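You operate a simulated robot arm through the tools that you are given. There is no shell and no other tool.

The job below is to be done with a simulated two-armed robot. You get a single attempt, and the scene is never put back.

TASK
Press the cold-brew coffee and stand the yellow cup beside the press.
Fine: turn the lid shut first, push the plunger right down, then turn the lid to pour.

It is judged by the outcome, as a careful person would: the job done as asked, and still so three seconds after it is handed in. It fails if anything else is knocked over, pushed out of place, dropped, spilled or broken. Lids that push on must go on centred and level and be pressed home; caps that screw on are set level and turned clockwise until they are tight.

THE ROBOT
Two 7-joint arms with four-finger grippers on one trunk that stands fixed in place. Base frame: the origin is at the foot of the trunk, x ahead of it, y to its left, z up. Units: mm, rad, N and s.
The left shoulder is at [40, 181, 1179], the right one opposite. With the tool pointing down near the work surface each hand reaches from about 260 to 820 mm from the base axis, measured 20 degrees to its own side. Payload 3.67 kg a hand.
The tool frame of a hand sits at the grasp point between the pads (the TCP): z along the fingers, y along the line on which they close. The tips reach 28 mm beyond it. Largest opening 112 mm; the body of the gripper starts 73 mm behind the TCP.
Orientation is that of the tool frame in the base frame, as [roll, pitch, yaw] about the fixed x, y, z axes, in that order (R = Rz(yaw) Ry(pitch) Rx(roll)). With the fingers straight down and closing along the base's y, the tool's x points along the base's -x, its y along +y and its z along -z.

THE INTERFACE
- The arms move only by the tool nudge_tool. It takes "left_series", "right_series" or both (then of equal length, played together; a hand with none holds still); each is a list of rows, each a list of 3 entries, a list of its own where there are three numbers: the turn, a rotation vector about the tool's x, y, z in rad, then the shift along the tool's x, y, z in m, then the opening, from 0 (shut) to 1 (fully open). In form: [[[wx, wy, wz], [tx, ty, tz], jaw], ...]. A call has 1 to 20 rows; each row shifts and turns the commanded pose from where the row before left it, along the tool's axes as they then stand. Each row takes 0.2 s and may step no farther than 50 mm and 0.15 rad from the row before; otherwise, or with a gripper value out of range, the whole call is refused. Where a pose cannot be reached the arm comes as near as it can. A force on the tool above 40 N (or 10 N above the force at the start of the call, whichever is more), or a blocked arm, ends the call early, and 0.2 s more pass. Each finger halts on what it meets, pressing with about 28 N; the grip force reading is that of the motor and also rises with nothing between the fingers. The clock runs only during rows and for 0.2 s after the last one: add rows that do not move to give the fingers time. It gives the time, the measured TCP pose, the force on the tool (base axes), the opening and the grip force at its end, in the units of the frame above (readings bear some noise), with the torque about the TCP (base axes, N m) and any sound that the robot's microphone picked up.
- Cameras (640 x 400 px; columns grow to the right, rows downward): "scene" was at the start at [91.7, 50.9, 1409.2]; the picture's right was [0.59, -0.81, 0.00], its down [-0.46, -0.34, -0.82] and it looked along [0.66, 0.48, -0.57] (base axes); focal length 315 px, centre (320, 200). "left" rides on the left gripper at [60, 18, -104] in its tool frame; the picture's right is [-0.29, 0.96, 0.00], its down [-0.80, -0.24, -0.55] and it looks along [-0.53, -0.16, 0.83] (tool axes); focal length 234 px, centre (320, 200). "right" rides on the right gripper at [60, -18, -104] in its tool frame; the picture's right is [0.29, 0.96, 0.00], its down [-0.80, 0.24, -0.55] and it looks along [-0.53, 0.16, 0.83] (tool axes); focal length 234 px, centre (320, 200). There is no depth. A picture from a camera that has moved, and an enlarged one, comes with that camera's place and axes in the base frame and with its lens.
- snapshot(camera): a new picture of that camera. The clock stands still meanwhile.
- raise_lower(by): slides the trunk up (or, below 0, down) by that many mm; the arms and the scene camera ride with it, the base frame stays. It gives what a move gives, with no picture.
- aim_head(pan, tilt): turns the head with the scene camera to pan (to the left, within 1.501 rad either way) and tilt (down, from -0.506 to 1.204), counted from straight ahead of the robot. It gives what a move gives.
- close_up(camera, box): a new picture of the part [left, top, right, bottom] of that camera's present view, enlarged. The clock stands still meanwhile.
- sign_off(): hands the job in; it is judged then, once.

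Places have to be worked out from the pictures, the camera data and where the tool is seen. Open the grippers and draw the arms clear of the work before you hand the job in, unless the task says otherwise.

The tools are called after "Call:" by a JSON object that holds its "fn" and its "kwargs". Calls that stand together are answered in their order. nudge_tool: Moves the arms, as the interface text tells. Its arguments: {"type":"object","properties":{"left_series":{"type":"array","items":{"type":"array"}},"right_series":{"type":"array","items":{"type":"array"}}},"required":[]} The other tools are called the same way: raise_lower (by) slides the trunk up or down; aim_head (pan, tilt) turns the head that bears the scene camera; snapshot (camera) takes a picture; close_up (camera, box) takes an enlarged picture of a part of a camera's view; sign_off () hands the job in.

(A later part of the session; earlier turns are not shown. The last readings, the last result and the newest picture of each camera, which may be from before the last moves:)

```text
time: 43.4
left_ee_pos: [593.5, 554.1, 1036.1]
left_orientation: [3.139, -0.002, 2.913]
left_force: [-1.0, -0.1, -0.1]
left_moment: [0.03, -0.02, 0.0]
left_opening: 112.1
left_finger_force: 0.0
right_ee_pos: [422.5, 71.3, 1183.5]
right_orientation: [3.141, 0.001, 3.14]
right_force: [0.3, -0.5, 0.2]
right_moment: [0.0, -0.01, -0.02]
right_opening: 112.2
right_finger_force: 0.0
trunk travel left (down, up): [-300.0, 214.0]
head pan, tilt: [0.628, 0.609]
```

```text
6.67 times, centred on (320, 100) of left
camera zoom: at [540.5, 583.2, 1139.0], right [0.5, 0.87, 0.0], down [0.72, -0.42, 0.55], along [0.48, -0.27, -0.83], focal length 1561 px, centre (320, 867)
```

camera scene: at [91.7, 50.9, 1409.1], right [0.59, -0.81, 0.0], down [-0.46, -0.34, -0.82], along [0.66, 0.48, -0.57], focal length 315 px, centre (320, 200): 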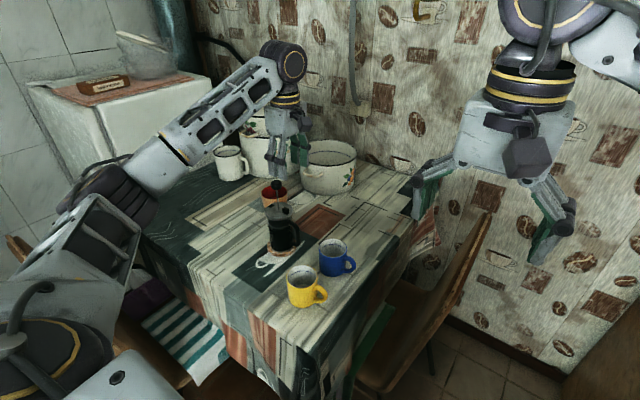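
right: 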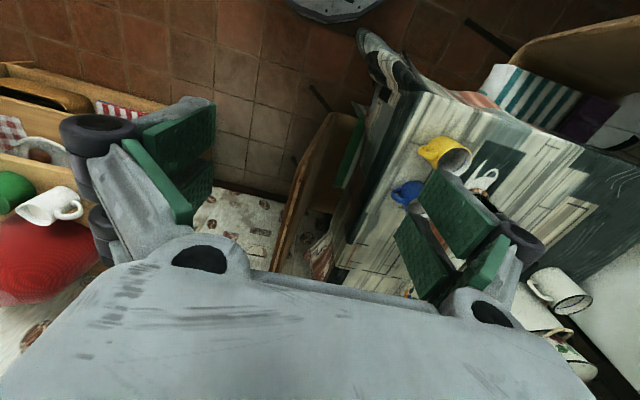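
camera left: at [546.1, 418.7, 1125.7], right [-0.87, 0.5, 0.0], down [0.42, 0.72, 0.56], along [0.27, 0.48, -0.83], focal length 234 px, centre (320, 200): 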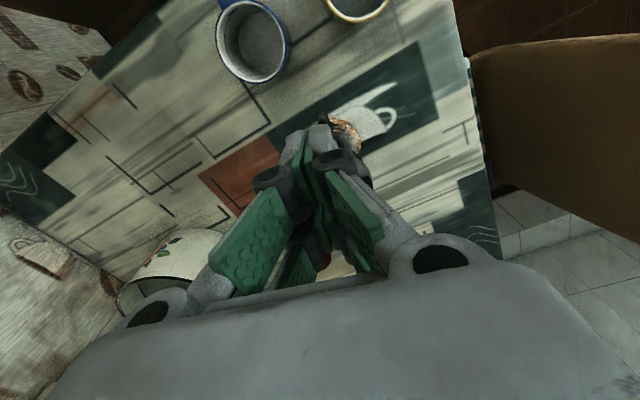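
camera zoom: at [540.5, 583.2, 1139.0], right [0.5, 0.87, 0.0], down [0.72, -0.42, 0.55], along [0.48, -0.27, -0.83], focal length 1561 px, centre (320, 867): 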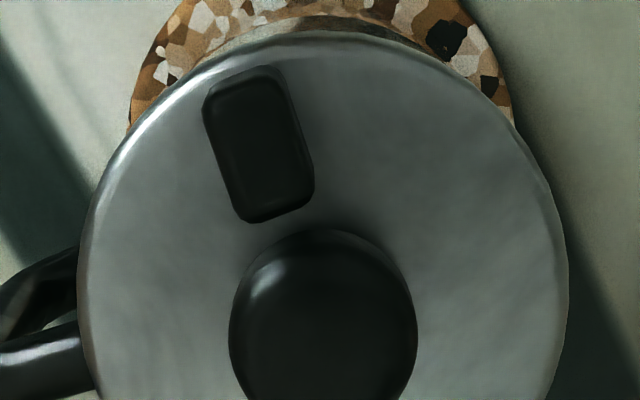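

The plunger rose perhaps 1 mm as I let go, and I want to be certain it is home. I will push once more with a single closed prong pair centred on the flat of the knob (tool offset 17 mm, away from the tab).

Call:
{"fn": "nudge_tool", "kwargs": {"left_series": [[[0, 0, 0], [-0.017, 0, 0], 0.5], [[0, 0, 0], [0, 0, 0.03], 0], [[0, 0, 0], [0, 0, 0.03], 0], [[0, 0, 0], [0, 0, 0.02], 0], [[0, 0, 0], [0, 0, 0.012], 0], [[0, 0, 0], [0, 0, 0], 0]]}}

Call:
{"fn": "close_up", "kwargs": {"camera": "scene", "box": [265, 175, 310, 225]}}

Call:
{"fn": "close_up", "kwargs": {"camera": "left", "box": [270, 60, 370, 200]}}

```text
time: 44.8
left_ee_pos: [608.6, 550.0, 940.5]
left_orientation: [3.139, -0.004, 2.913]
left_force: [0.4, 0.4, 0.0]
left_moment: [0.01, -0.02, 0.0]
left_opening: 0.2
left_finger_force: 28.4
right_ee_pos: [423.4, 72.3, 1183.0]
right_orientation: [-3.14, 0.0, 3.14]
right_force: [-0.1, 0.4, -0.8]
right_moment: [0.0, -0.02, 0.01]
right_opening: 112.1
right_finger_force: 0.0
trunk travel left (down, up): [-300.0, 214.0]
head pan, tilt: [0.628, 0.609]
```

```text
8.00 times, centred on (288, 200) of scene
camera zoom: at [91.9, 50.6, 1409.2], right [0.59, -0.81, 0.0], down [-0.46, -0.34, -0.82], along [0.66, 0.48, -0.57], focal length 2521 px, centre (580, 200)
```

zoom: 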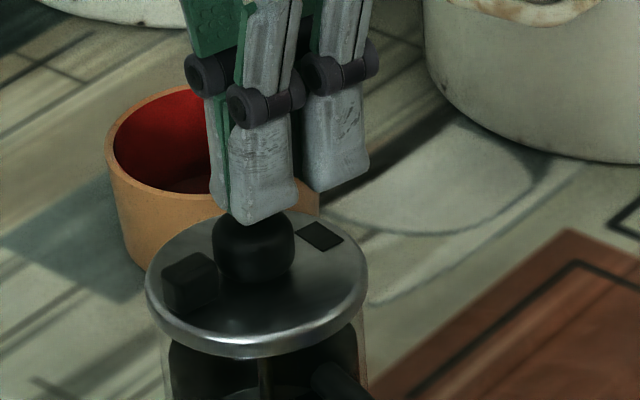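

```text
2.86 times, centred on (320, 130) of left
camera zoom: at [557.9, 580.8, 1045.0], right [0.5, 0.87, 0.0], down [0.72, -0.42, 0.55], along [0.48, -0.27, -0.83], focal length 669 px, centre (320, 400)
```

zoom: 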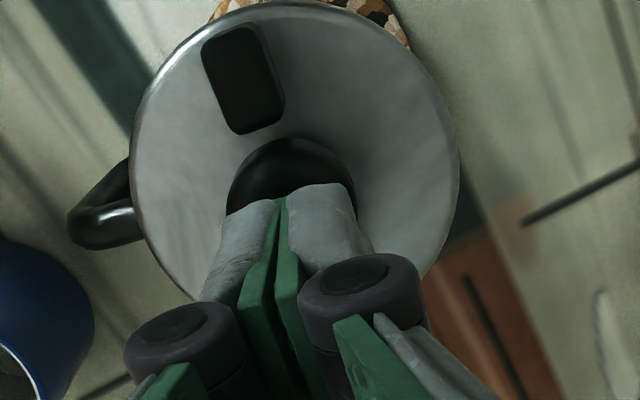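

The prong pair sits over the knob's middle. I push down in 1 mm steps; the call will stop itself at 40 N.

Call:
{"fn": "nudge_tool", "kwargs": {"left_series": [[[0, 0, 0], [0, 0, 0.002], 0], [[0, 0, 0], [0, 0, 0.001], 0], [[0, 0, 0], [0, 0, 0.001], 0], [[0, 0, 0], [0, 0, 0.001], 0]]}}

Call:
{"fn": "close_up", "kwargs": {"camera": "scene", "box": [265, 175, 310, 225]}}

```text
time: 45.8
left_ee_pos: [611.1, 551.6, 936.3]
left_orientation: [3.139, -0.004, 2.914]
left_force: [0.6, -0.2, 1.2]
left_moment: [0.01, 0.05, -0.03]
left_opening: 0.1
left_finger_force: 27.9
right_ee_pos: [422.7, 72.3, 1183.6]
right_orientation: [3.141, 0.0, -3.141]
right_force: [-0.1, 0.2, 0.9]
right_moment: [0.0, 0.0, 0.01]
right_opening: 112.0
right_finger_force: 0.1
trunk travel left (down, up): [-300.0, 214.0]
head pan, tilt: [0.628, 0.609]
```

```text
8.00 times, centred on (288, 200) of scene
camera zoom: at [91.8, 50.8, 1409.1], right [0.59, -0.81, 0.0], down [-0.46, -0.34, -0.82], along [0.66, 0.48, -0.57], focal length 2521 px, centre (580, 200)
```

zoom: 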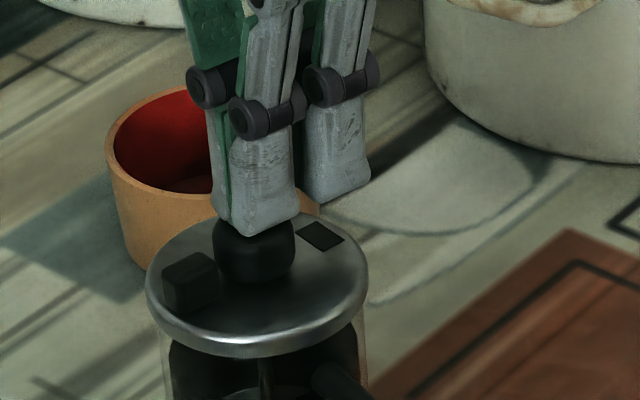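

Just touching (1.2 N). I continue downward in 1 mm steps.

Call:
{"fn": "nudge_tool", "kwargs": {"left_series": [[[0, 0, 0], [0, 0, 0.001], 0], [[0, 0, 0], [0, 0, 0.001], 0], [[0, 0, 0], [0, 0, 0.001], 0]]}}

Call:
{"fn": "close_up", "kwargs": {"camera": "scene", "box": [265, 175, 310, 225]}}

```text
time: 46.6
left_ee_pos: [610.4, 551.6, 934.3]
left_orientation: [3.136, 0.0, 2.913]
left_force: [2.2, 1.4, 8.0]
left_moment: [0.08, 0.0, 0.03]
left_opening: 6.1
left_finger_force: 27.9
right_ee_pos: [422.1, 71.7, 1183.0]
right_orientation: [3.14, 0.0, 3.142]
right_force: [0.0, -0.2, -0.3]
right_moment: [0.0, 0.0, 0.0]
right_opening: 111.8
right_finger_force: 0.0
trunk travel left (down, up): [-300.0, 214.0]
head pan, tilt: [0.628, 0.609]
```

```text
8.00 times, centred on (288, 200) of scene
camera zoom: at [91.2, 50.4, 1409.3], right [0.59, -0.81, 0.0], down [-0.46, -0.34, -0.82], along [0.66, 0.48, -0.57], focal length 2521 px, centre (580, 200)
```

zoom: 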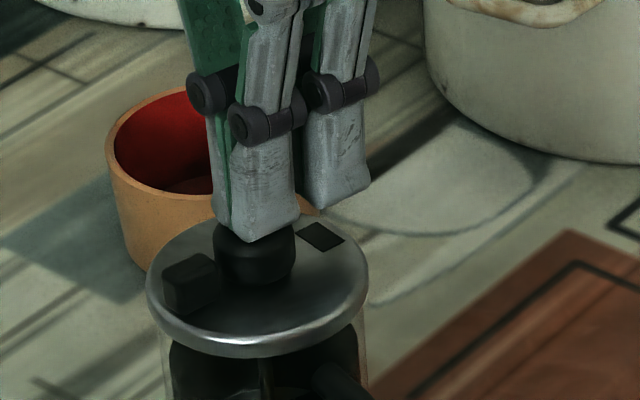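

The rounded knob again spreads the fingers slightly while the knob itself stays put, consistent with a hard stop. Two more small steps to see whether anything gives.

Call:
{"fn": "nudge_tool", "kwargs": {"left_series": [[[0, 0, 0], [0, 0, 0.001], 0], [[0, 0, 0], [0, 0, 0.001], 0], [[0, 0, 0], [0, 0, 0], 0]]}}

Call:
{"fn": "close_up", "kwargs": {"camera": "scene", "box": [265, 205, 315, 255]}}

```text
time: 47.4
left_ee_pos: [609.5, 551.0, 933.9]
left_orientation: [3.136, 0.0, 2.913]
left_force: [4.9, 4.9, 20.1]
left_moment: [0.15, 0.15, -0.07]
left_opening: 6.0
left_finger_force: 27.7
right_ee_pos: [422.1, 70.8, 1183.3]
right_orientation: [3.141, 0.001, 3.142]
right_force: [0.9, 0.3, 0.6]
right_moment: [0.02, 0.0, 0.0]
right_opening: 112.1
right_finger_force: 0.1
trunk travel left (down, up): [-300.0, 214.0]
head pan, tilt: [0.628, 0.609]
```

```text
8.00 times, centred on (290, 230) of scene
camera zoom: at [90.4, 49.7, 1409.4], right [0.59, -0.81, 0.0], down [-0.46, -0.34, -0.82], along [0.66, 0.48, -0.57], focal length 2521 px, centre (560, -40)
```

zoom: 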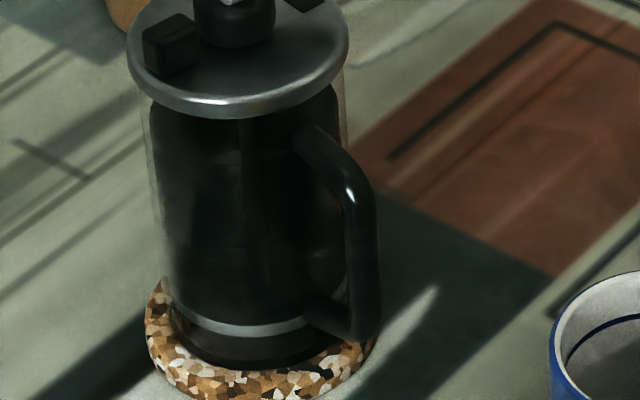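

At 20 N the tool no longer moves at all: the plunger is hard against its stop. I lift straight up, open fully and line up over the lid axis for a rim grip.

Call:
{"fn": "nudge_tool", "kwargs": {"left_series": [[[0, 0, 0], [0, 0, -0.01], 0], [[0, 0, 0], [0, 0, -0.03], 0.2], [[0, 0, 0], [0.0165, 0, -0.02], 0.6], [[0, 0, 0], [0, 0, 0], 1], [[0, 0, 0], [0, 0, 0], 1], [[0, 0, 0], [0, 0, 0.025], 1], [[0, 0, 0], [0, 0, 0], 1]]}}

Call:
{"fn": "snapshot", "kwargs": {"camera": "left"}}

Call:
{"fn": "close_up", "kwargs": {"camera": "scene", "box": [255, 165, 315, 225]}}

```text
time: 49.0
left_ee_pos: [593.5, 554.9, 963.6]
left_orientation: [3.138, -0.001, 2.911]
left_force: [-0.1, -0.3, -0.1]
left_moment: [0.02, 0.04, 0.0]
left_opening: 112.0
left_finger_force: 0.2
right_ee_pos: [422.7, 71.6, 1183.3]
right_orientation: [-3.142, 0.0, 3.14]
right_force: [0.2, 0.6, -0.6]
right_moment: [0.04, -0.02, 0.01]
right_opening: 112.0
right_finger_force: 0.0
trunk travel left (down, up): [-300.0, 214.0]
head pan, tilt: [0.628, 0.609]
```

```text
taken
camera left: at [540.2, 585.2, 1068.8], right [0.5, 0.87, 0.0], down [0.72, -0.42, 0.55], along [0.48, -0.27, -0.83], focal length 234 px, centre (320, 200)
```

left: 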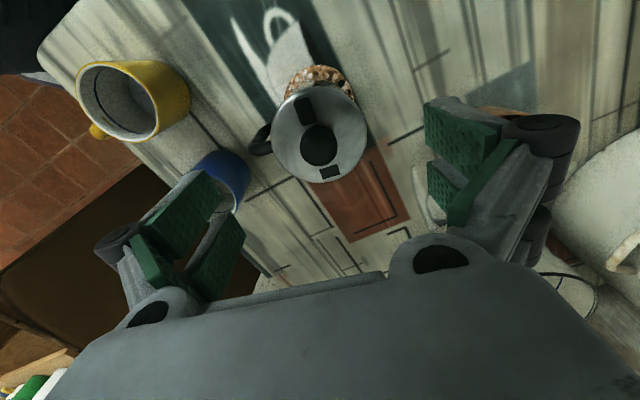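

```text
6.67 times, centred on (285, 195) of scene
camera zoom: at [91.7, 50.4, 1409.2], right [0.59, -0.81, 0.0], down [-0.46, -0.34, -0.82], along [0.66, 0.48, -0.57], focal length 2101 px, centre (553, 233)
```

zoom: 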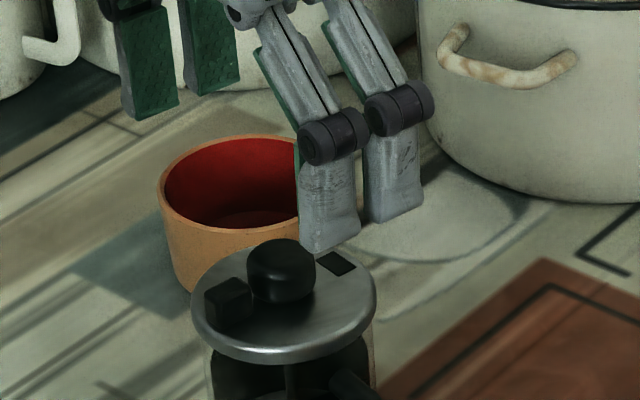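

I take a close view from the hand camera to measure the lid mark, tab and handle angles before turning.

Call:
{"fn": "close_up", "kwargs": {"camera": "left", "box": [245, 60, 385, 190]}}

```text
3.08 times, centred on (315, 125) of left
camera zoom: at [540.2, 585.2, 1068.8], right [0.5, 0.87, 0.0], down [0.72, -0.42, 0.55], along [0.48, -0.27, -0.83], focal length 720 px, centre (335, 431)
```

zoom: 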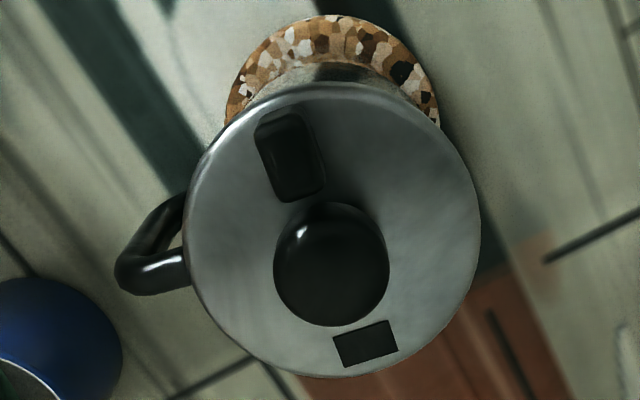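

Mark angle is about −11° and the handle about −106°, so the lid is ~90° from the pour line. I descend around the lid rim with the fingers fully open, stopping with tips about 6 mm below the lid top.

Call:
{"fn": "nudge_tool", "kwargs": {"left_series": [[[0, 0, 0], [0, 0, 0.025], 1], [[0, 0, 0], [0, 0, 0.015], 1], [[0, 0, 0], [0, 0, 0.007], 1], [[0, 0, 0], [0, 0, 0.003], 1]]}}

Call:
{"fn": "close_up", "kwargs": {"camera": "scene", "box": [255, 165, 315, 225]}}

Call:
{"fn": "snapshot", "kwargs": {"camera": "left"}}

```text
time: 50.0
left_ee_pos: [593.8, 555.1, 916.6]
left_orientation: [3.138, -0.002, 2.913]
left_force: [-0.9, -0.5, 0.3]
left_moment: [0.02, 0.0, 0.02]
left_opening: 111.9
left_finger_force: 0.0
right_ee_pos: [422.7, 70.9, 1184.7]
right_orientation: [3.141, 0.0, 3.141]
right_force: [0.4, -0.4, -0.5]
right_moment: [-0.01, 0.0, 0.01]
right_opening: 111.8
right_finger_force: 0.1
trunk travel left (down, up): [-300.0, 214.0]
head pan, tilt: [0.628, 0.609]
```

```text
6.67 times, centred on (285, 195) of scene
camera zoom: at [91.8, 50.9, 1409.1], right [0.59, -0.81, 0.0], down [-0.46, -0.34, -0.82], along [0.66, 0.48, -0.57], focal length 2101 px, centre (553, 233)
```

zoom: 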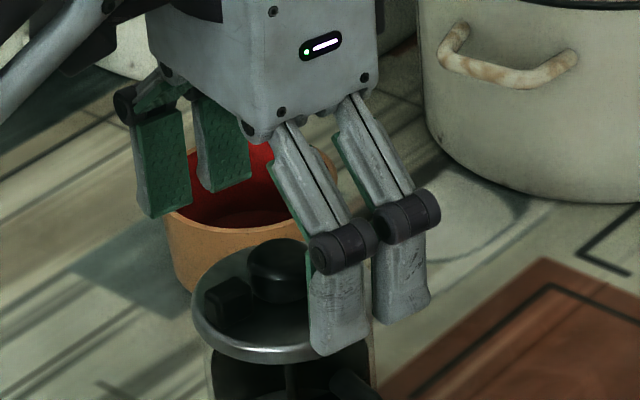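

```text
taken
camera left: at [541.1, 585.2, 1019.8], right [0.5, 0.87, 0.0], down [0.72, -0.42, 0.55], along [0.48, -0.27, -0.83], focal length 234 px, centre (320, 200)
```

left: 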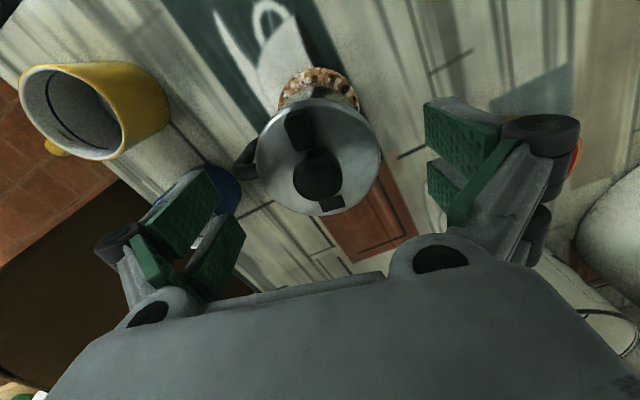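

Clear so far. I lower 4 mm more and close on the lid rim.

Call:
{"fn": "nudge_tool", "kwargs": {"left_series": [[[0, 0, 0], [0, 0, 0.004], 1], [[0, 0, 0], [0, 0, 0], 0.8], [[0, 0, 0], [0, 0, 0], 0.6], [[0, 0, 0], [0, 0, 0], 0.6], [[0, 0, 0], [0, 0, 0], 0.6]]}}

Call:
{"fn": "close_up", "kwargs": {"camera": "scene", "box": [255, 165, 315, 255]}}

```text
time: 51.2
left_ee_pos: [593.7, 554.2, 914.7]
left_orientation: [3.138, 0.0, 2.913]
left_force: [1.2, -2.1, 9.8]
left_moment: [-0.37, 0.03, 0.03]
left_opening: 70.2
left_finger_force: 3.0
right_ee_pos: [421.8, 71.0, 1183.2]
right_orientation: [-3.141, 0.0, -3.14]
right_force: [-0.4, 0.7, -0.7]
right_moment: [0.0, -0.02, -0.01]
right_opening: 112.1
right_finger_force: 0.2
trunk travel left (down, up): [-300.0, 214.0]
head pan, tilt: [0.628, 0.609]
```

```text
4.44 times, centred on (285, 210) of scene
camera zoom: at [91.0, 49.6, 1409.3], right [0.59, -0.81, 0.0], down [-0.46, -0.34, -0.82], along [0.66, 0.48, -0.57], focal length 1401 px, centre (476, 156)
```

zoom: 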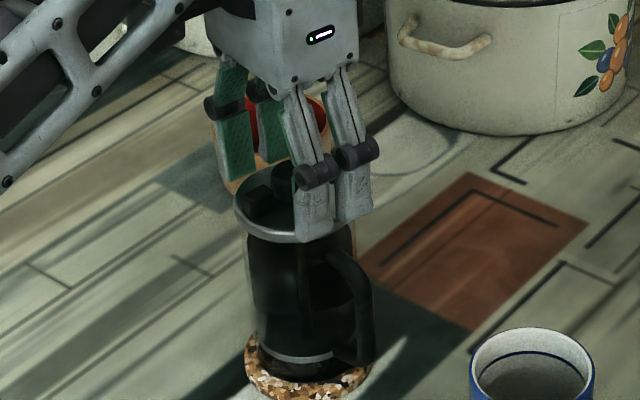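

The tips are riding on the rounded lid edge (9.8 N up), and going lower there would bring a finger near the handle. I release, rise and go back to the tab instead, this time standing further out (radius ~42 mm) so the inner prongs clear the lowered knob.

Call:
{"fn": "nudge_tool", "kwargs": {"left_series": [[[0, 0, 0], [0, 0, 0], 0.8], [[0, 0, 0], [0, 0, 0], 1], [[0, 0, 0], [0, 0, -0.02], 1], [[0, 0, 0], [0, 0, -0.03], 1], [[0, 0, 0.035], [0.021, -0.001, 0], 0.7], [[0, 0, 0], [0.021, -0.001, 0], 0.45], [[0, 0, 0], [0, 0, 0], 0.45]]}}

Call:
{"fn": "snapshot", "kwargs": {"camera": "left"}}

Call:
{"fn": "close_up", "kwargs": {"camera": "scene", "box": [255, 170, 315, 260]}}

```text
time: 52.8
left_ee_pos: [554.0, 563.2, 961.2]
left_orientation: [3.138, -0.004, 2.876]
left_force: [0.5, 0.8, -0.7]
left_moment: [0.05, 0.0, 0.02]
left_opening: 50.3
left_finger_force: 0.1
right_ee_pos: [423.1, 71.4, 1182.9]
right_orientation: [-3.141, -0.001, -3.141]
right_force: [0.0, 0.1, -0.1]
right_moment: [-0.01, -0.03, 0.01]
right_opening: 112.0
right_finger_force: 0.2
trunk travel left (down, up): [-300.0, 214.0]
head pan, tilt: [0.628, 0.609]
```

```text
taken
camera left: at [501.9, 593.8, 1065.6], right [0.53, 0.85, 0.0], down [0.71, -0.44, 0.55], along [0.47, -0.29, -0.83], focal length 234 px, centre (320, 200)
```

left: 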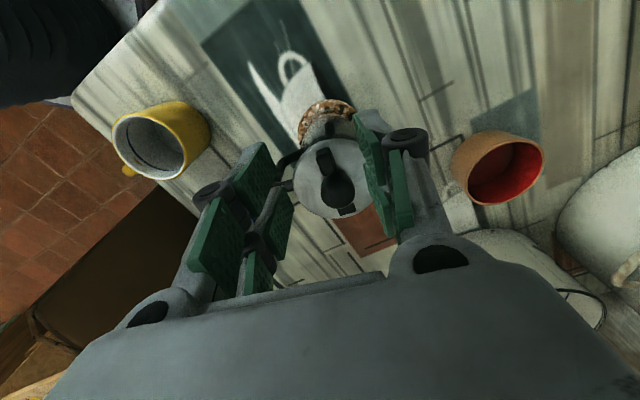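

```text
4.44 times, centred on (285, 215) of scene
camera zoom: at [92.4, 50.5, 1409.1], right [0.59, -0.81, 0.0], down [-0.46, -0.34, -0.82], along [0.66, 0.48, -0.57], focal length 1401 px, centre (476, 133)
```

zoom: 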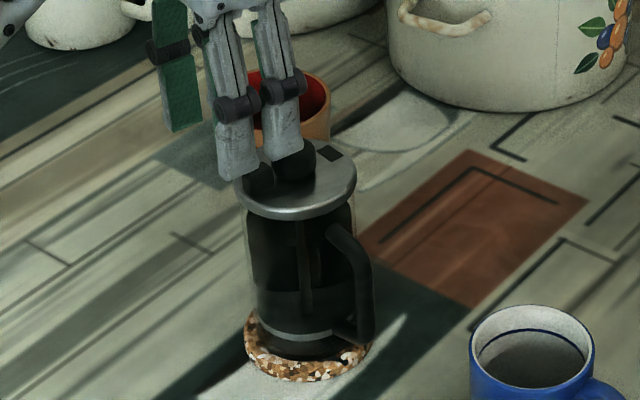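

The yaw correction went the wrong way by a few hundredths; I zoom in to line the fingers up with the tab.

Call:
{"fn": "close_up", "kwargs": {"camera": "left", "box": [230, 90, 420, 260]}}

```text
2.35 times, centred on (325, 175) of left
camera zoom: at [501.9, 593.8, 1065.6], right [0.53, 0.85, 0.0], down [0.71, -0.44, 0.55], along [0.47, -0.29, -0.83], focal length 551 px, centre (308, 259)
```

zoom: 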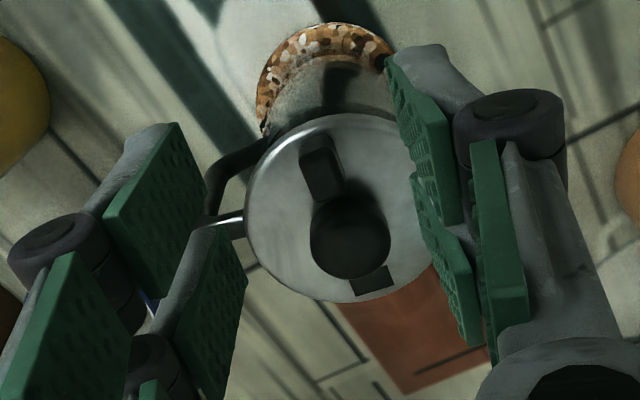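

The tab is at ≈168.6° around the axis (594, 553.5). I align the yaw and lateral position and descend to the tab.

Call:
{"fn": "nudge_tool", "kwargs": {"left_series": [[[0, 0, -0.067], [0.0008, -0.0016, 0], 0.45], [[0, 0, 0], [0, 0, 0.02], 0.4], [[0, 0, 0], [0, 0, 0.016], 0.4]]}}

Call:
{"fn": "close_up", "kwargs": {"camera": "left", "box": [230, 90, 420, 260]}}

Call:
{"fn": "close_up", "kwargs": {"camera": "scene", "box": [260, 175, 310, 225]}}

```text
time: 53.6
left_ee_pos: [551.4, 562.1, 926.6]
left_orientation: [3.137, -0.002, 2.943]
left_force: [1.0, -0.7, -0.3]
left_moment: [-0.01, -0.03, 0.02]
left_opening: 45.0
left_finger_force: 0.0
right_ee_pos: [422.6, 71.8, 1182.2]
right_orientation: [3.141, 0.001, 3.141]
right_force: [0.9, 0.3, -0.5]
right_moment: [-0.01, 0.01, 0.02]
right_opening: 111.8
right_finger_force: 0.0
trunk travel left (down, up): [-300.0, 214.0]
head pan, tilt: [0.628, 0.609]
```

```text
2.35 times, centred on (325, 175) of left
camera zoom: at [498.5, 589.8, 1029.6], right [0.47, 0.88, 0.0], down [0.74, -0.39, 0.55], along [0.49, -0.26, -0.83], focal length 551 px, centre (308, 259)
```

zoom: 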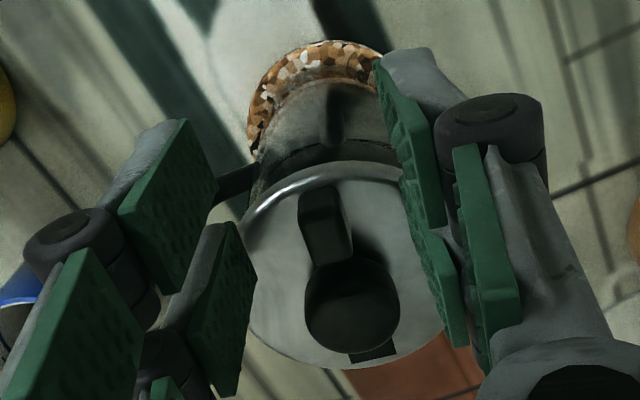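

```text
8.00 times, centred on (285, 200) of scene
camera zoom: at [91.7, 51.0, 1409.1], right [0.59, -0.81, 0.0], down [-0.46, -0.34, -0.82], along [0.66, 0.48, -0.57], focal length 2521 px, centre (600, 200)
```

zoom: 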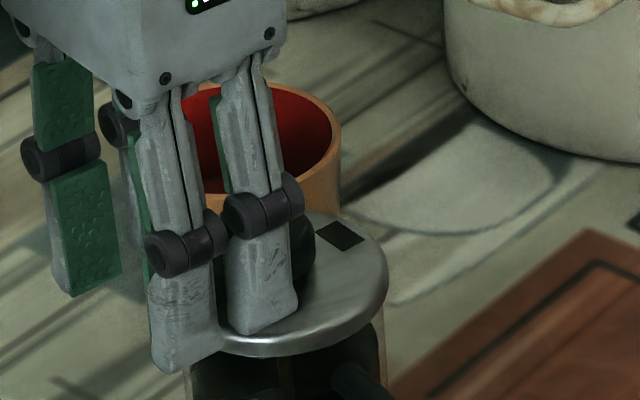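

The tab sits at tool x≈−16 mm, y≈0, right between the inner prongs. I close on it.

Call:
{"fn": "nudge_tool", "kwargs": {"left_series": [[[0, 0, 0], [0, 0, 0], 0.25], [[0, 0, 0], [0, 0, 0], 0.15], [[0, 0, 0], [0, 0, 0], 0.05], [[0, 0, 0], [0, 0, 0], 0.05]]}}

Call:
{"fn": "close_up", "kwargs": {"camera": "left", "box": [230, 90, 420, 260]}}

```text
time: 54.6
left_ee_pos: [552.0, 562.3, 925.2]
left_orientation: [3.137, -0.004, 2.945]
left_force: [-0.3, 1.6, -0.9]
left_moment: [0.08, -0.03, 0.1]
left_opening: 12.0
left_finger_force: 27.8
right_ee_pos: [422.6, 73.3, 1182.8]
right_orientation: [3.141, -0.002, -3.141]
right_force: [-0.8, 0.3, -0.8]
right_moment: [0.0, -0.01, 0.03]
right_opening: 111.9
right_finger_force: 0.0
trunk travel left (down, up): [-300.0, 214.0]
head pan, tilt: [0.628, 0.609]
```

```text
2.35 times, centred on (325, 175) of left
camera zoom: at [498.4, 590.3, 1029.5], right [0.47, 0.88, 0.0], down [0.74, -0.39, 0.55], along [0.49, -0.26, -0.83], focal length 551 px, centre (308, 259)
```

zoom: 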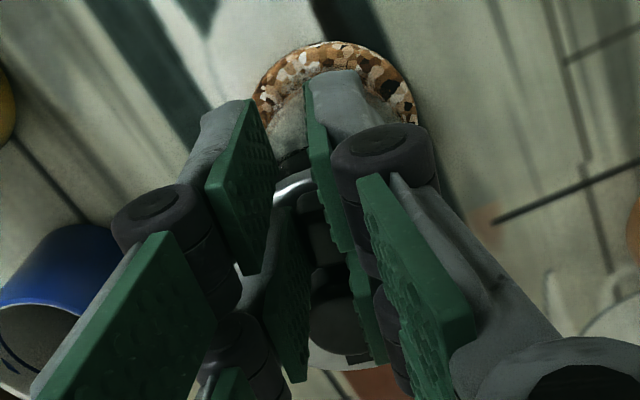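

Firm grip on the tab (12.0 mm). I turn it back counter-clockwise about the lid axis, 0.4 rad first.

Call:
{"fn": "nudge_tool", "kwargs": {"left_series": [[[0, 0, -0.1], [-0.000213, -0.004263, 0], 0.05], [[0, 0, -0.1], [-0.000213, -0.004263, 0], 0.05], [[0, 0, -0.1], [-0.000213, -0.004263, 0], 0.05], [[0, 0, -0.1], [-0.000213, -0.004263, 0], 0.05]]}}

Call:
{"fn": "close_up", "kwargs": {"camera": "scene", "box": [265, 205, 315, 255]}}

```text
time: 55.6
left_ee_pos: [552.1, 545.6, 925.4]
left_orientation: [3.138, -0.002, -2.936]
left_force: [-1.8, 0.2, -0.4]
left_moment: [-0.1, 0.47, 0.01]
left_opening: 11.8
left_finger_force: 28.0
right_ee_pos: [422.9, 72.2, 1183.1]
right_orientation: [-3.142, 0.0, -3.141]
right_force: [0.5, 0.2, 0.6]
right_moment: [-0.02, -0.01, -0.01]
right_opening: 111.9
right_finger_force: 0.1
trunk travel left (down, up): [-300.0, 214.0]
head pan, tilt: [0.628, 0.609]
```

```text
8.00 times, centred on (290, 230) of scene
camera zoom: at [92.0, 51.0, 1409.1], right [0.59, -0.81, 0.0], down [-0.46, -0.34, -0.82], along [0.66, 0.48, -0.57], focal length 2521 px, centre (560, -40)
```

zoom: 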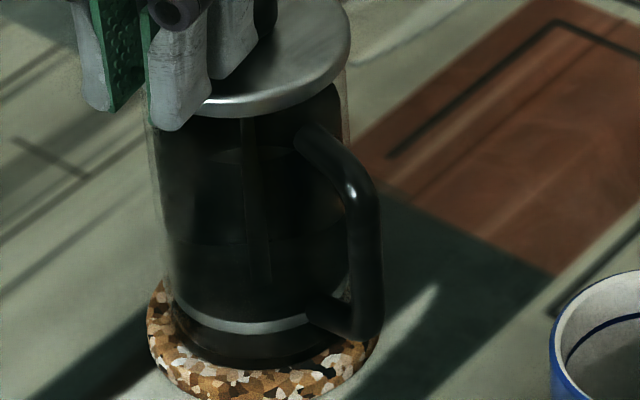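

Pot and handle hold nearly still while the lid turns. I continue another 0.4 rad.

Call:
{"fn": "nudge_tool", "kwargs": {"left_series": [[[0, 0, -0.1], [-0.000213, -0.004263, 0], 0.05], [[0, 0, -0.1], [-0.000213, -0.004263, 0], 0.05], [[0, 0, -0.1], [-0.000213, -0.004263, 0], 0.05], [[0, 0, -0.1], [-0.000213, -0.004263, 0], 0.05]]}}

Call:
{"fn": "close_up", "kwargs": {"camera": "scene", "box": [265, 205, 315, 255]}}

Call:
{"fn": "snapshot", "kwargs": {"camera": "left"}}

```text
time: 56.6
left_ee_pos: [558.4, 529.2, 926.1]
left_orientation: [3.14, -0.001, -2.538]
left_force: [0.5, 0.9, -0.8]
left_moment: [-0.02, 0.07, 0.07]
left_opening: 12.0
left_finger_force: 28.1
right_ee_pos: [423.3, 71.1, 1183.0]
right_orientation: [3.141, 0.0, 3.14]
right_force: [0.2, 1.0, 0.3]
right_moment: [0.01, 0.0, -0.01]
right_opening: 112.1
right_finger_force: 0.1
trunk travel left (down, up): [-300.0, 214.0]
head pan, tilt: [0.628, 0.609]
```

```text
8.00 times, centred on (290, 230) of scene
camera zoom: at [92.2, 51.4, 1409.1], right [0.59, -0.81, 0.0], down [-0.46, -0.34, -0.82], along [0.66, 0.48, -0.57], focal length 2521 px, centre (560, -40)
```

zoom: 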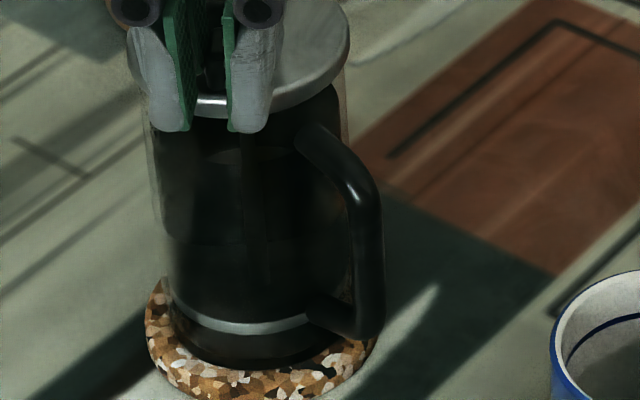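

```text
taken
camera left: at [500.4, 508.9, 1029.4], right [-0.31, 0.95, 0.0], down [0.79, 0.25, 0.55], along [0.53, 0.17, -0.83], focal length 234 px, centre (320, 200)
```

left: 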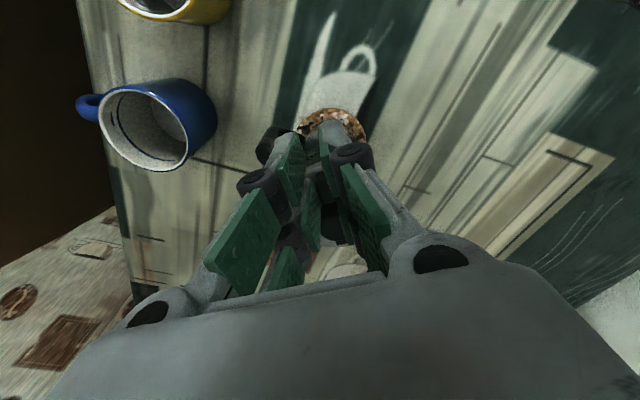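

Smooth, with negligible force. I continue another 0.4 rad and compare again.

Call:
{"fn": "nudge_tool", "kwargs": {"left_series": [[[0, 0, -0.1], [-0.000213, -0.004263, 0], 0.05], [[0, 0, -0.1], [-0.000213, -0.004263, 0], 0.05], [[0, 0, -0.1], [-0.000213, -0.004263, 0], 0.05], [[0, 0, -0.1], [-0.000213, -0.004263, 0], 0.05]]}}

Call:
{"fn": "close_up", "kwargs": {"camera": "scene", "box": [265, 205, 315, 255]}}

Call:
{"fn": "close_up", "kwargs": {"camera": "left", "box": [230, 60, 420, 260]}}

```text
time: 57.6
left_ee_pos: [571.6, 517.8, 925.7]
left_orientation: [3.138, -0.001, -2.137]
left_force: [0.1, 0.8, -0.2]
left_moment: [-0.31, 0.17, 0.0]
left_opening: 11.9
left_finger_force: 28.0
right_ee_pos: [423.5, 72.1, 1183.2]
right_orientation: [3.14, 0.001, -3.14]
right_force: [-0.4, -0.7, 0.0]
right_moment: [0.0, -0.02, 0.01]
right_opening: 112.1
right_finger_force: 0.1
trunk travel left (down, up): [-300.0, 214.0]
head pan, tilt: [0.628, 0.609]
```

```text
8.00 times, centred on (290, 230) of scene
camera zoom: at [92.8, 51.5, 1409.0], right [0.59, -0.81, 0.0], down [-0.46, -0.34, -0.82], along [0.66, 0.48, -0.57], focal length 2521 px, centre (560, -40)
```

zoom: 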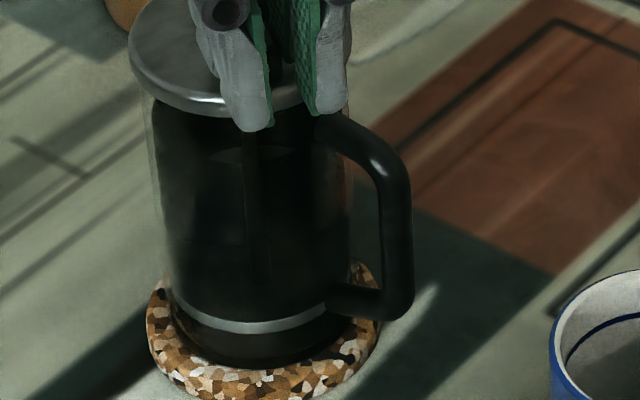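

```text
2.00 times, centred on (325, 160) of left
camera zoom: at [525.6, 475.3, 1029.5], right [-0.65, 0.76, 0.0], down [0.63, 0.54, 0.55], along [0.42, 0.36, -0.83], focal length 468 px, centre (310, 280)
```

zoom: 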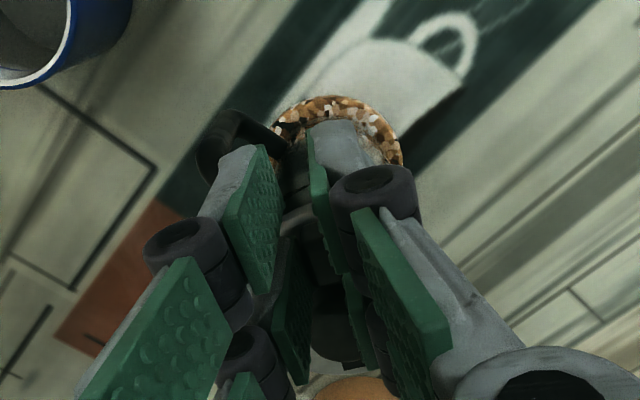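

The handle has swung with the lid over the last stretch (pot now back near its original heading, handle ≈ −90°), so the pot is slipping. I turn on much more slowly to see whether the lid then moves alone.

Call:
{"fn": "nudge_tool", "kwargs": {"left_series": [[[0, 0, -0.025], [-1.3e-05, -0.001067, 0], 0.05], [[0, 0, -0.025], [-1.3e-05, -0.001067, 0], 0.05], [[0, 0, -0.025], [-1.3e-05, -0.001067, 0], 0.05], [[0, 0, -0.025], [-1.3e-05, -0.001067, 0], 0.05]]}}

Call:
{"fn": "close_up", "kwargs": {"camera": "scene", "box": [265, 205, 315, 255]}}

Call:
{"fn": "close_up", "kwargs": {"camera": "scene", "box": [265, 175, 315, 225]}}

```text
time: 58.6
left_ee_pos: [576.4, 516.1, 924.9]
left_orientation: [3.14, 0.001, -2.039]
left_force: [0.0, 0.6, -0.5]
left_moment: [-0.31, 0.15, 0.06]
left_opening: 11.8
left_finger_force: 27.8
right_ee_pos: [423.6, 72.6, 1182.9]
right_orientation: [-3.14, -0.001, 3.14]
right_force: [0.2, 0.5, 0.4]
right_moment: [0.05, -0.01, -0.01]
right_opening: 112.0
right_finger_force: 0.0
trunk travel left (down, up): [-300.0, 214.0]
head pan, tilt: [0.628, 0.609]
```

```text
8.00 times, centred on (290, 230) of scene
camera zoom: at [92.6, 51.5, 1409.0], right [0.59, -0.81, 0.0], down [-0.46, -0.34, -0.82], along [0.66, 0.48, -0.57], focal length 2521 px, centre (560, -40)
```

zoom: 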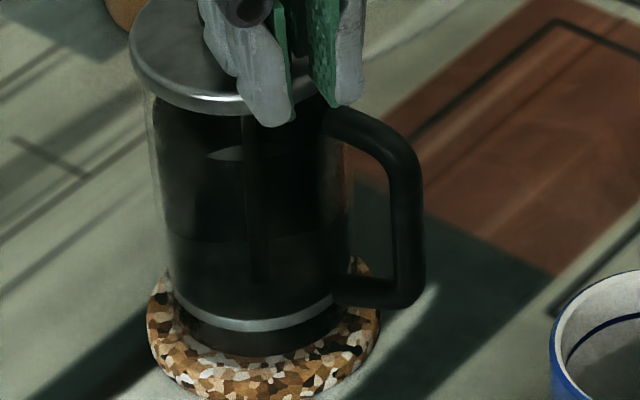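

```text
8.00 times, centred on (290, 200) of scene
camera zoom: at [92.6, 51.5, 1409.0], right [0.59, -0.81, 0.0], down [-0.46, -0.34, -0.82], along [0.66, 0.48, -0.57], focal length 2521 px, centre (560, 200)
```

zoom: 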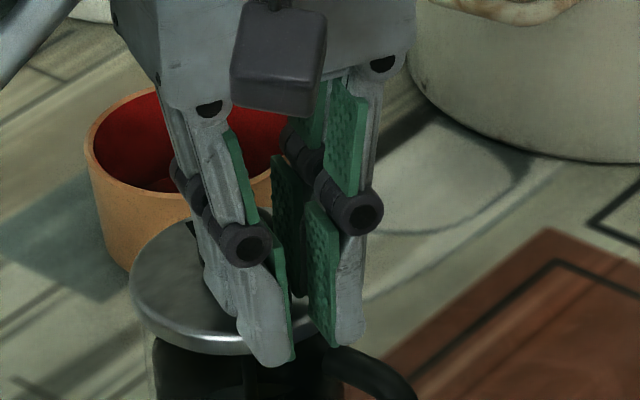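

The pot still follows the hand. I look closely at whether a finger prong is pushing against the handle.

Call:
{"fn": "close_up", "kwargs": {"camera": "scene", "box": [285, 200, 313, 228]}}

Call:
{"fn": "close_up", "kwargs": {"camera": "left", "box": [260, 80, 380, 200]}}

```text
14.29 times, centred on (299, 214) of scene
camera zoom: at [92.6, 51.5, 1409.0], right [0.59, -0.81, 0.0], down [-0.46, -0.34, -0.82], along [0.66, 0.48, -0.57], focal length 4502 px, centre (620, 0)
```

zoom: 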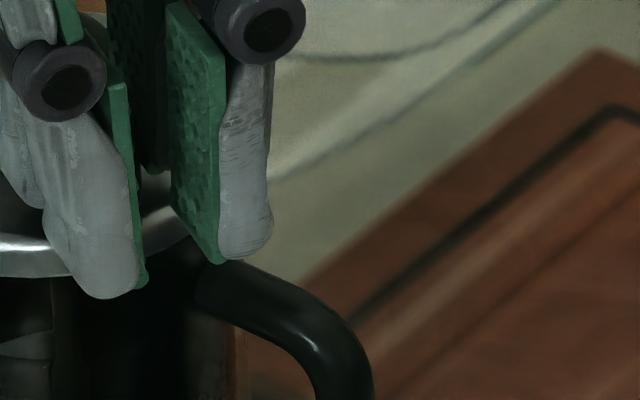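

```text
3.33 times, centred on (320, 140) of left
camera zoom: at [534.3, 469.3, 1029.3], right [-0.72, 0.69, 0.0], down [0.57, 0.6, 0.55], along [0.38, 0.4, -0.83], focal length 781 px, centre (320, 400)
```

zoom: 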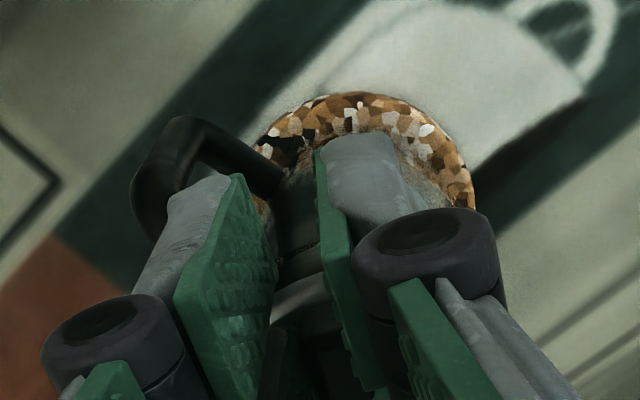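

The prong is ~20 mm above the handle, so it isn't that. I release the tab, rise, and measure the actual lid and handle angles from above.

Call:
{"fn": "nudge_tool", "kwargs": {"left_series": [[[0, 0, 0], [0, 0, 0], 0.2], [[0, 0, 0], [0, 0, 0], 0.5], [[0, 0, 0], [0.005, 0, -0.03], 0.6], [[0, 0, 0], [0.01, 0, -0.04], 0.8], [[0, 0, 0], [0.01, 0, -0.04], 1], [[0, 0, 0], [0, 0, 0], 1]]}}

Call:
{"fn": "snapshot", "kwargs": {"camera": "left"}}

Call:
{"fn": "close_up", "kwargs": {"camera": "scene", "box": [255, 170, 325, 260]}}

```text
time: 60.0
left_ee_pos: [562.1, 492.5, 1036.5]
left_orientation: [3.138, 0.0, -2.039]
left_force: [-0.6, 0.5, -0.2]
left_moment: [-0.03, 0.0, 0.02]
left_opening: 111.9
left_finger_force: 0.0
right_ee_pos: [422.5, 71.7, 1183.1]
right_orientation: [3.141, -0.001, 3.141]
right_force: [0.5, 0.7, 0.4]
right_moment: [-0.01, 0.0, 0.0]
right_opening: 112.0
right_finger_force: 0.0
trunk travel left (down, up): [-300.0, 214.0]
head pan, tilt: [0.628, 0.609]
```

```text
taken
camera left: at [520.7, 446.4, 1139.6], right [-0.72, 0.69, 0.0], down [0.57, 0.6, 0.55], along [0.38, 0.4, -0.83], focal length 234 px, centre (320, 200)
```

left: 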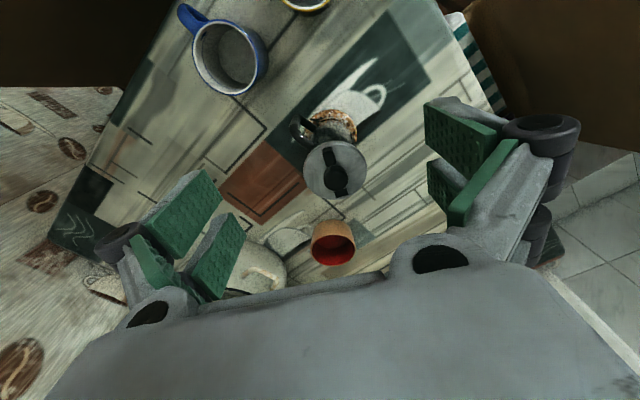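

```text
4.44 times, centred on (290, 215) of scene
camera zoom: at [92.1, 51.4, 1409.1], right [0.59, -0.81, 0.0], down [-0.46, -0.34, -0.82], along [0.66, 0.48, -0.57], focal length 1401 px, centre (453, 133)
```

zoom: 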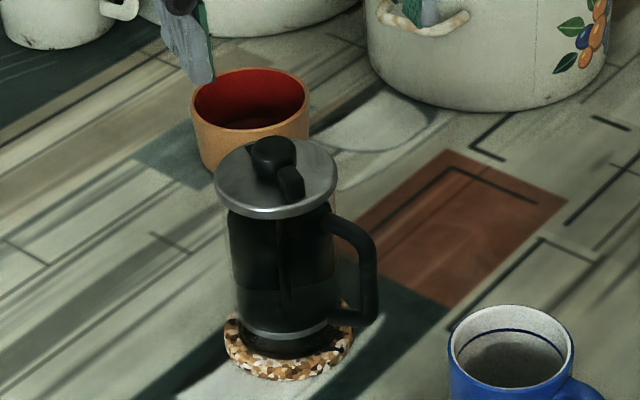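

Call:
{"fn": "close_up", "kwargs": {"camera": "left", "box": [270, 95, 390, 215]}}

Call:
{"fn": "close_up", "kwargs": {"camera": "scene", "box": [268, 190, 318, 240]}}

```text
3.33 times, centred on (330, 155) of left
camera zoom: at [520.7, 446.4, 1139.6], right [-0.72, 0.69, 0.0], down [0.57, 0.6, 0.55], along [0.38, 0.4, -0.83], focal length 781 px, centre (287, 350)
```

zoom: 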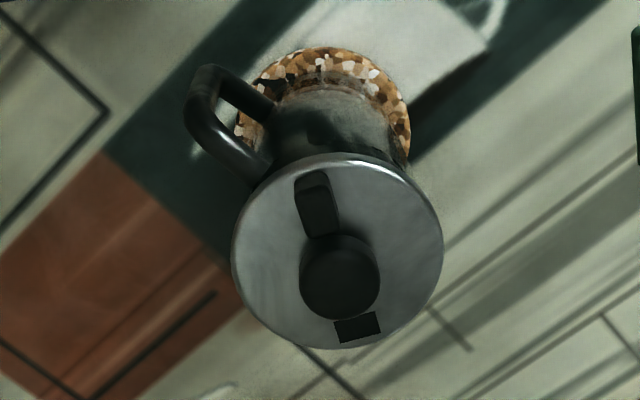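

```text
8.00 times, centred on (293, 215) of scene
camera zoom: at [92.1, 51.4, 1409.1], right [0.59, -0.81, 0.0], down [-0.46, -0.34, -0.82], along [0.66, 0.48, -0.57], focal length 2521 px, centre (536, 80)
```

zoom: 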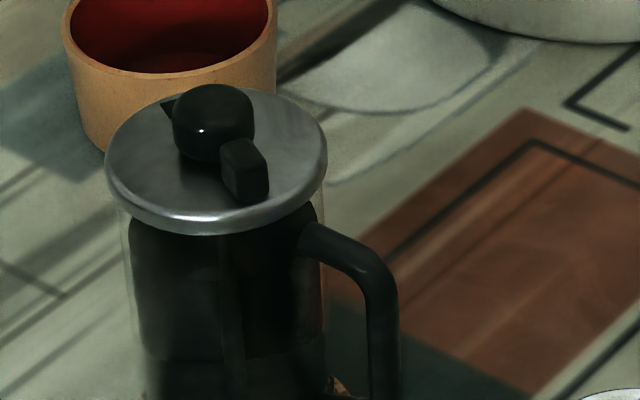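

Measured: mark at ≈63°, handle at ≈−85° (spout ≈95°), so the lid is still ~32° short of the pour line, with the axis at (595.7, 552). I will now grip the knob, which pivots exactly on the axis, press lightly to hold the pot, and let the prongs carry the tab round.

Call:
{"fn": "nudge_tool", "kwargs": {"left_series": [[[0, 0, 0], [-0.0341, -0.0016, 0], 0.6], [[0, 0, 0], [-0.0341, -0.0016, 0], 0.45], [[0, 0, 0], [0, 0, 0.035], 0.45], [[0, 0, 0], [0, 0, 0.03], 0.45], [[0, 0, 0], [0, 0, 0.015], 0.45], [[0, 0, 0], [0, 0, 0], 0.45]]}}

Call:
{"fn": "close_up", "kwargs": {"camera": "left", "box": [230, 80, 410, 280]}}

Call:
{"fn": "close_up", "kwargs": {"camera": "scene", "box": [265, 165, 315, 225]}}

```text
time: 61.4
left_ee_pos: [597.9, 551.9, 955.7]
left_orientation: [3.138, 0.003, -2.04]
left_force: [-0.4, -1.2, -0.6]
left_moment: [-0.02, 0.01, -0.02]
left_opening: 50.5
left_finger_force: 0.0
right_ee_pos: [422.6, 72.2, 1183.4]
right_orientation: [3.141, 0.001, -3.141]
right_force: [-0.3, -0.2, 0.5]
right_moment: [0.0, 0.02, 0.02]
right_opening: 111.9
right_finger_force: 0.1
trunk travel left (down, up): [-300.0, 214.0]
head pan, tilt: [0.628, 0.609]
```

```text
2.00 times, centred on (320, 180) of left
camera zoom: at [556.2, 505.3, 1058.9], right [-0.72, 0.69, 0.0], down [0.57, 0.6, 0.56], along [0.38, 0.4, -0.83], focal length 468 px, centre (320, 240)
```

zoom: 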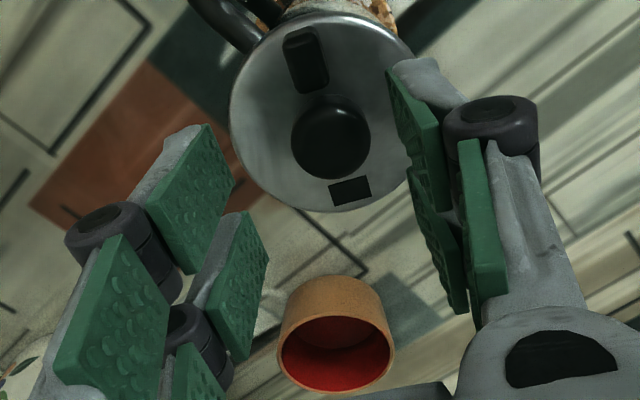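

```text
6.67 times, centred on (290, 195) of scene
camera zoom: at [91.6, 50.8, 1409.2], right [0.59, -0.81, 0.0], down [-0.46, -0.34, -0.82], along [0.66, 0.48, -0.57], focal length 2101 px, centre (520, 233)
```

zoom: 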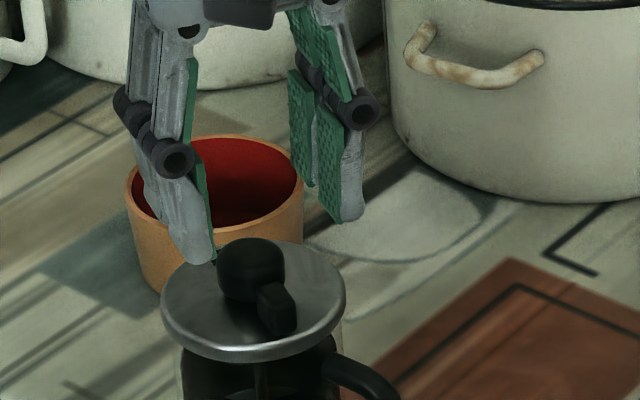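

Knob at ≈(595.7, 551.7); I trim 2 mm, lower around it and close.

Call:
{"fn": "nudge_tool", "kwargs": {"left_series": [[[0, 0, 0], [0.0009, 0.0018, 0.015], 0.45], [[0, 0, 0], [0, 0, 0.014], 0.45], [[0, 0, 0], [0, 0, 0], 0.3], [[0, 0, 0], [0, 0, 0], 0.1], [[0, 0, 0], [0, 0, 0], 0.1]]}}

Call:
{"fn": "close_up", "kwargs": {"camera": "left", "box": [230, 80, 410, 280]}}

```text
time: 62.6
left_ee_pos: [595.8, 552.8, 926.8]
left_orientation: [3.14, 0.002, -2.037]
left_force: [-1.4, 1.6, 0.6]
left_moment: [0.15, 0.07, 0.05]
left_opening: 24.8
left_finger_force: 28.4
right_ee_pos: [423.6, 72.0, 1183.8]
right_orientation: [3.141, 0.001, 3.141]
right_force: [-0.6, 1.2, 0.3]
right_moment: [0.03, -0.01, 0.01]
right_opening: 111.8
right_finger_force: 0.0
trunk travel left (down, up): [-300.0, 214.0]
head pan, tilt: [0.628, 0.609]
```

```text
2.00 times, centred on (320, 180) of left
camera zoom: at [554.5, 505.8, 1029.9], right [-0.72, 0.69, 0.0], down [0.57, 0.6, 0.56], along [0.38, 0.4, -0.83], focal length 468 px, centre (320, 240)
```

zoom: 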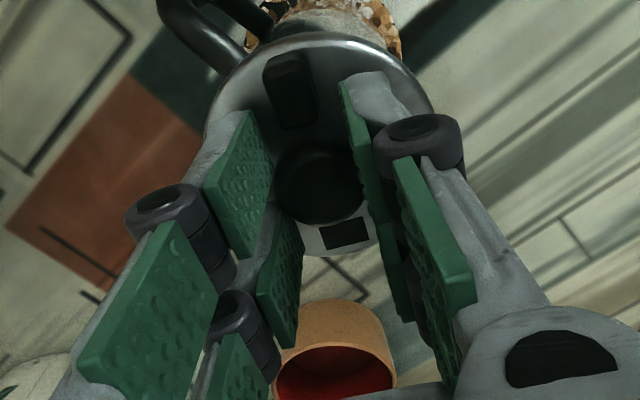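

The knob is gripped on its axis. I add a light downward load and rotate counter-clockwise in place, slowly.

Call:
{"fn": "nudge_tool", "kwargs": {"left_series": [[[0, 0, 0], [0, 0, 0.002], 0.1], [[0, 0, -0.05], [0, 0, 0.001], 0.1], [[0, 0, -0.05], [0, 0, 0], 0.1], [[0, 0, -0.05], [0, 0, 0], 0.1], [[0, 0, -0.05], [0, 0, 0], 0.1]]}}

Call:
{"fn": "close_up", "kwargs": {"camera": "scene", "box": [265, 205, 315, 255]}}

Call:
{"fn": "close_up", "kwargs": {"camera": "left", "box": [230, 80, 410, 280]}}

```text
time: 63.8
left_ee_pos: [595.8, 551.9, 924.5]
left_orientation: [-3.14, 0.002, -1.837]
left_force: [3.7, -1.1, 8.0]
left_moment: [0.08, -0.1, -0.11]
left_opening: 24.5
left_finger_force: 27.6
right_ee_pos: [422.0, 70.3, 1183.4]
right_orientation: [-3.14, -0.001, -3.141]
right_force: [0.0, -0.9, 0.3]
right_moment: [-0.02, 0.05, -0.04]
right_opening: 111.8
right_finger_force: 0.0
trunk travel left (down, up): [-300.0, 214.0]
head pan, tilt: [0.628, 0.609]
```

```text
8.00 times, centred on (290, 230) of scene
camera zoom: at [91.3, 50.0, 1409.2], right [0.59, -0.81, 0.0], down [-0.46, -0.34, -0.82], along [0.66, 0.48, -0.57], focal length 2521 px, centre (560, -40)
```

zoom: 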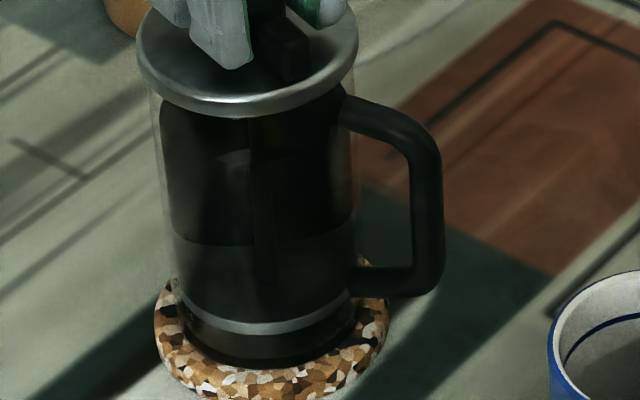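

```text
2.00 times, centred on (320, 180) of left
camera zoom: at [563.9, 496.5, 1028.5], right [-0.85, 0.53, 0.0], down [0.44, 0.7, 0.56], along [0.29, 0.47, -0.83], focal length 468 px, centre (320, 240)
```

zoom: 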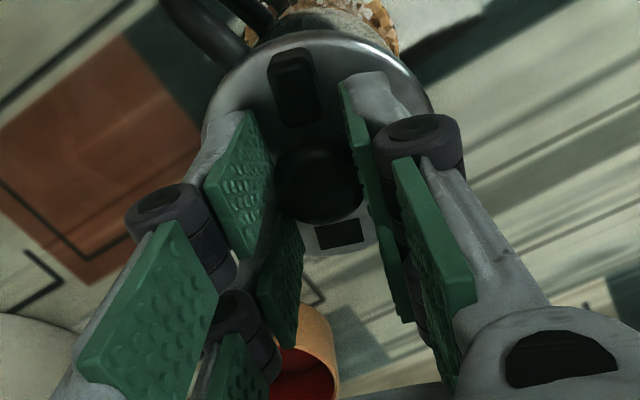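

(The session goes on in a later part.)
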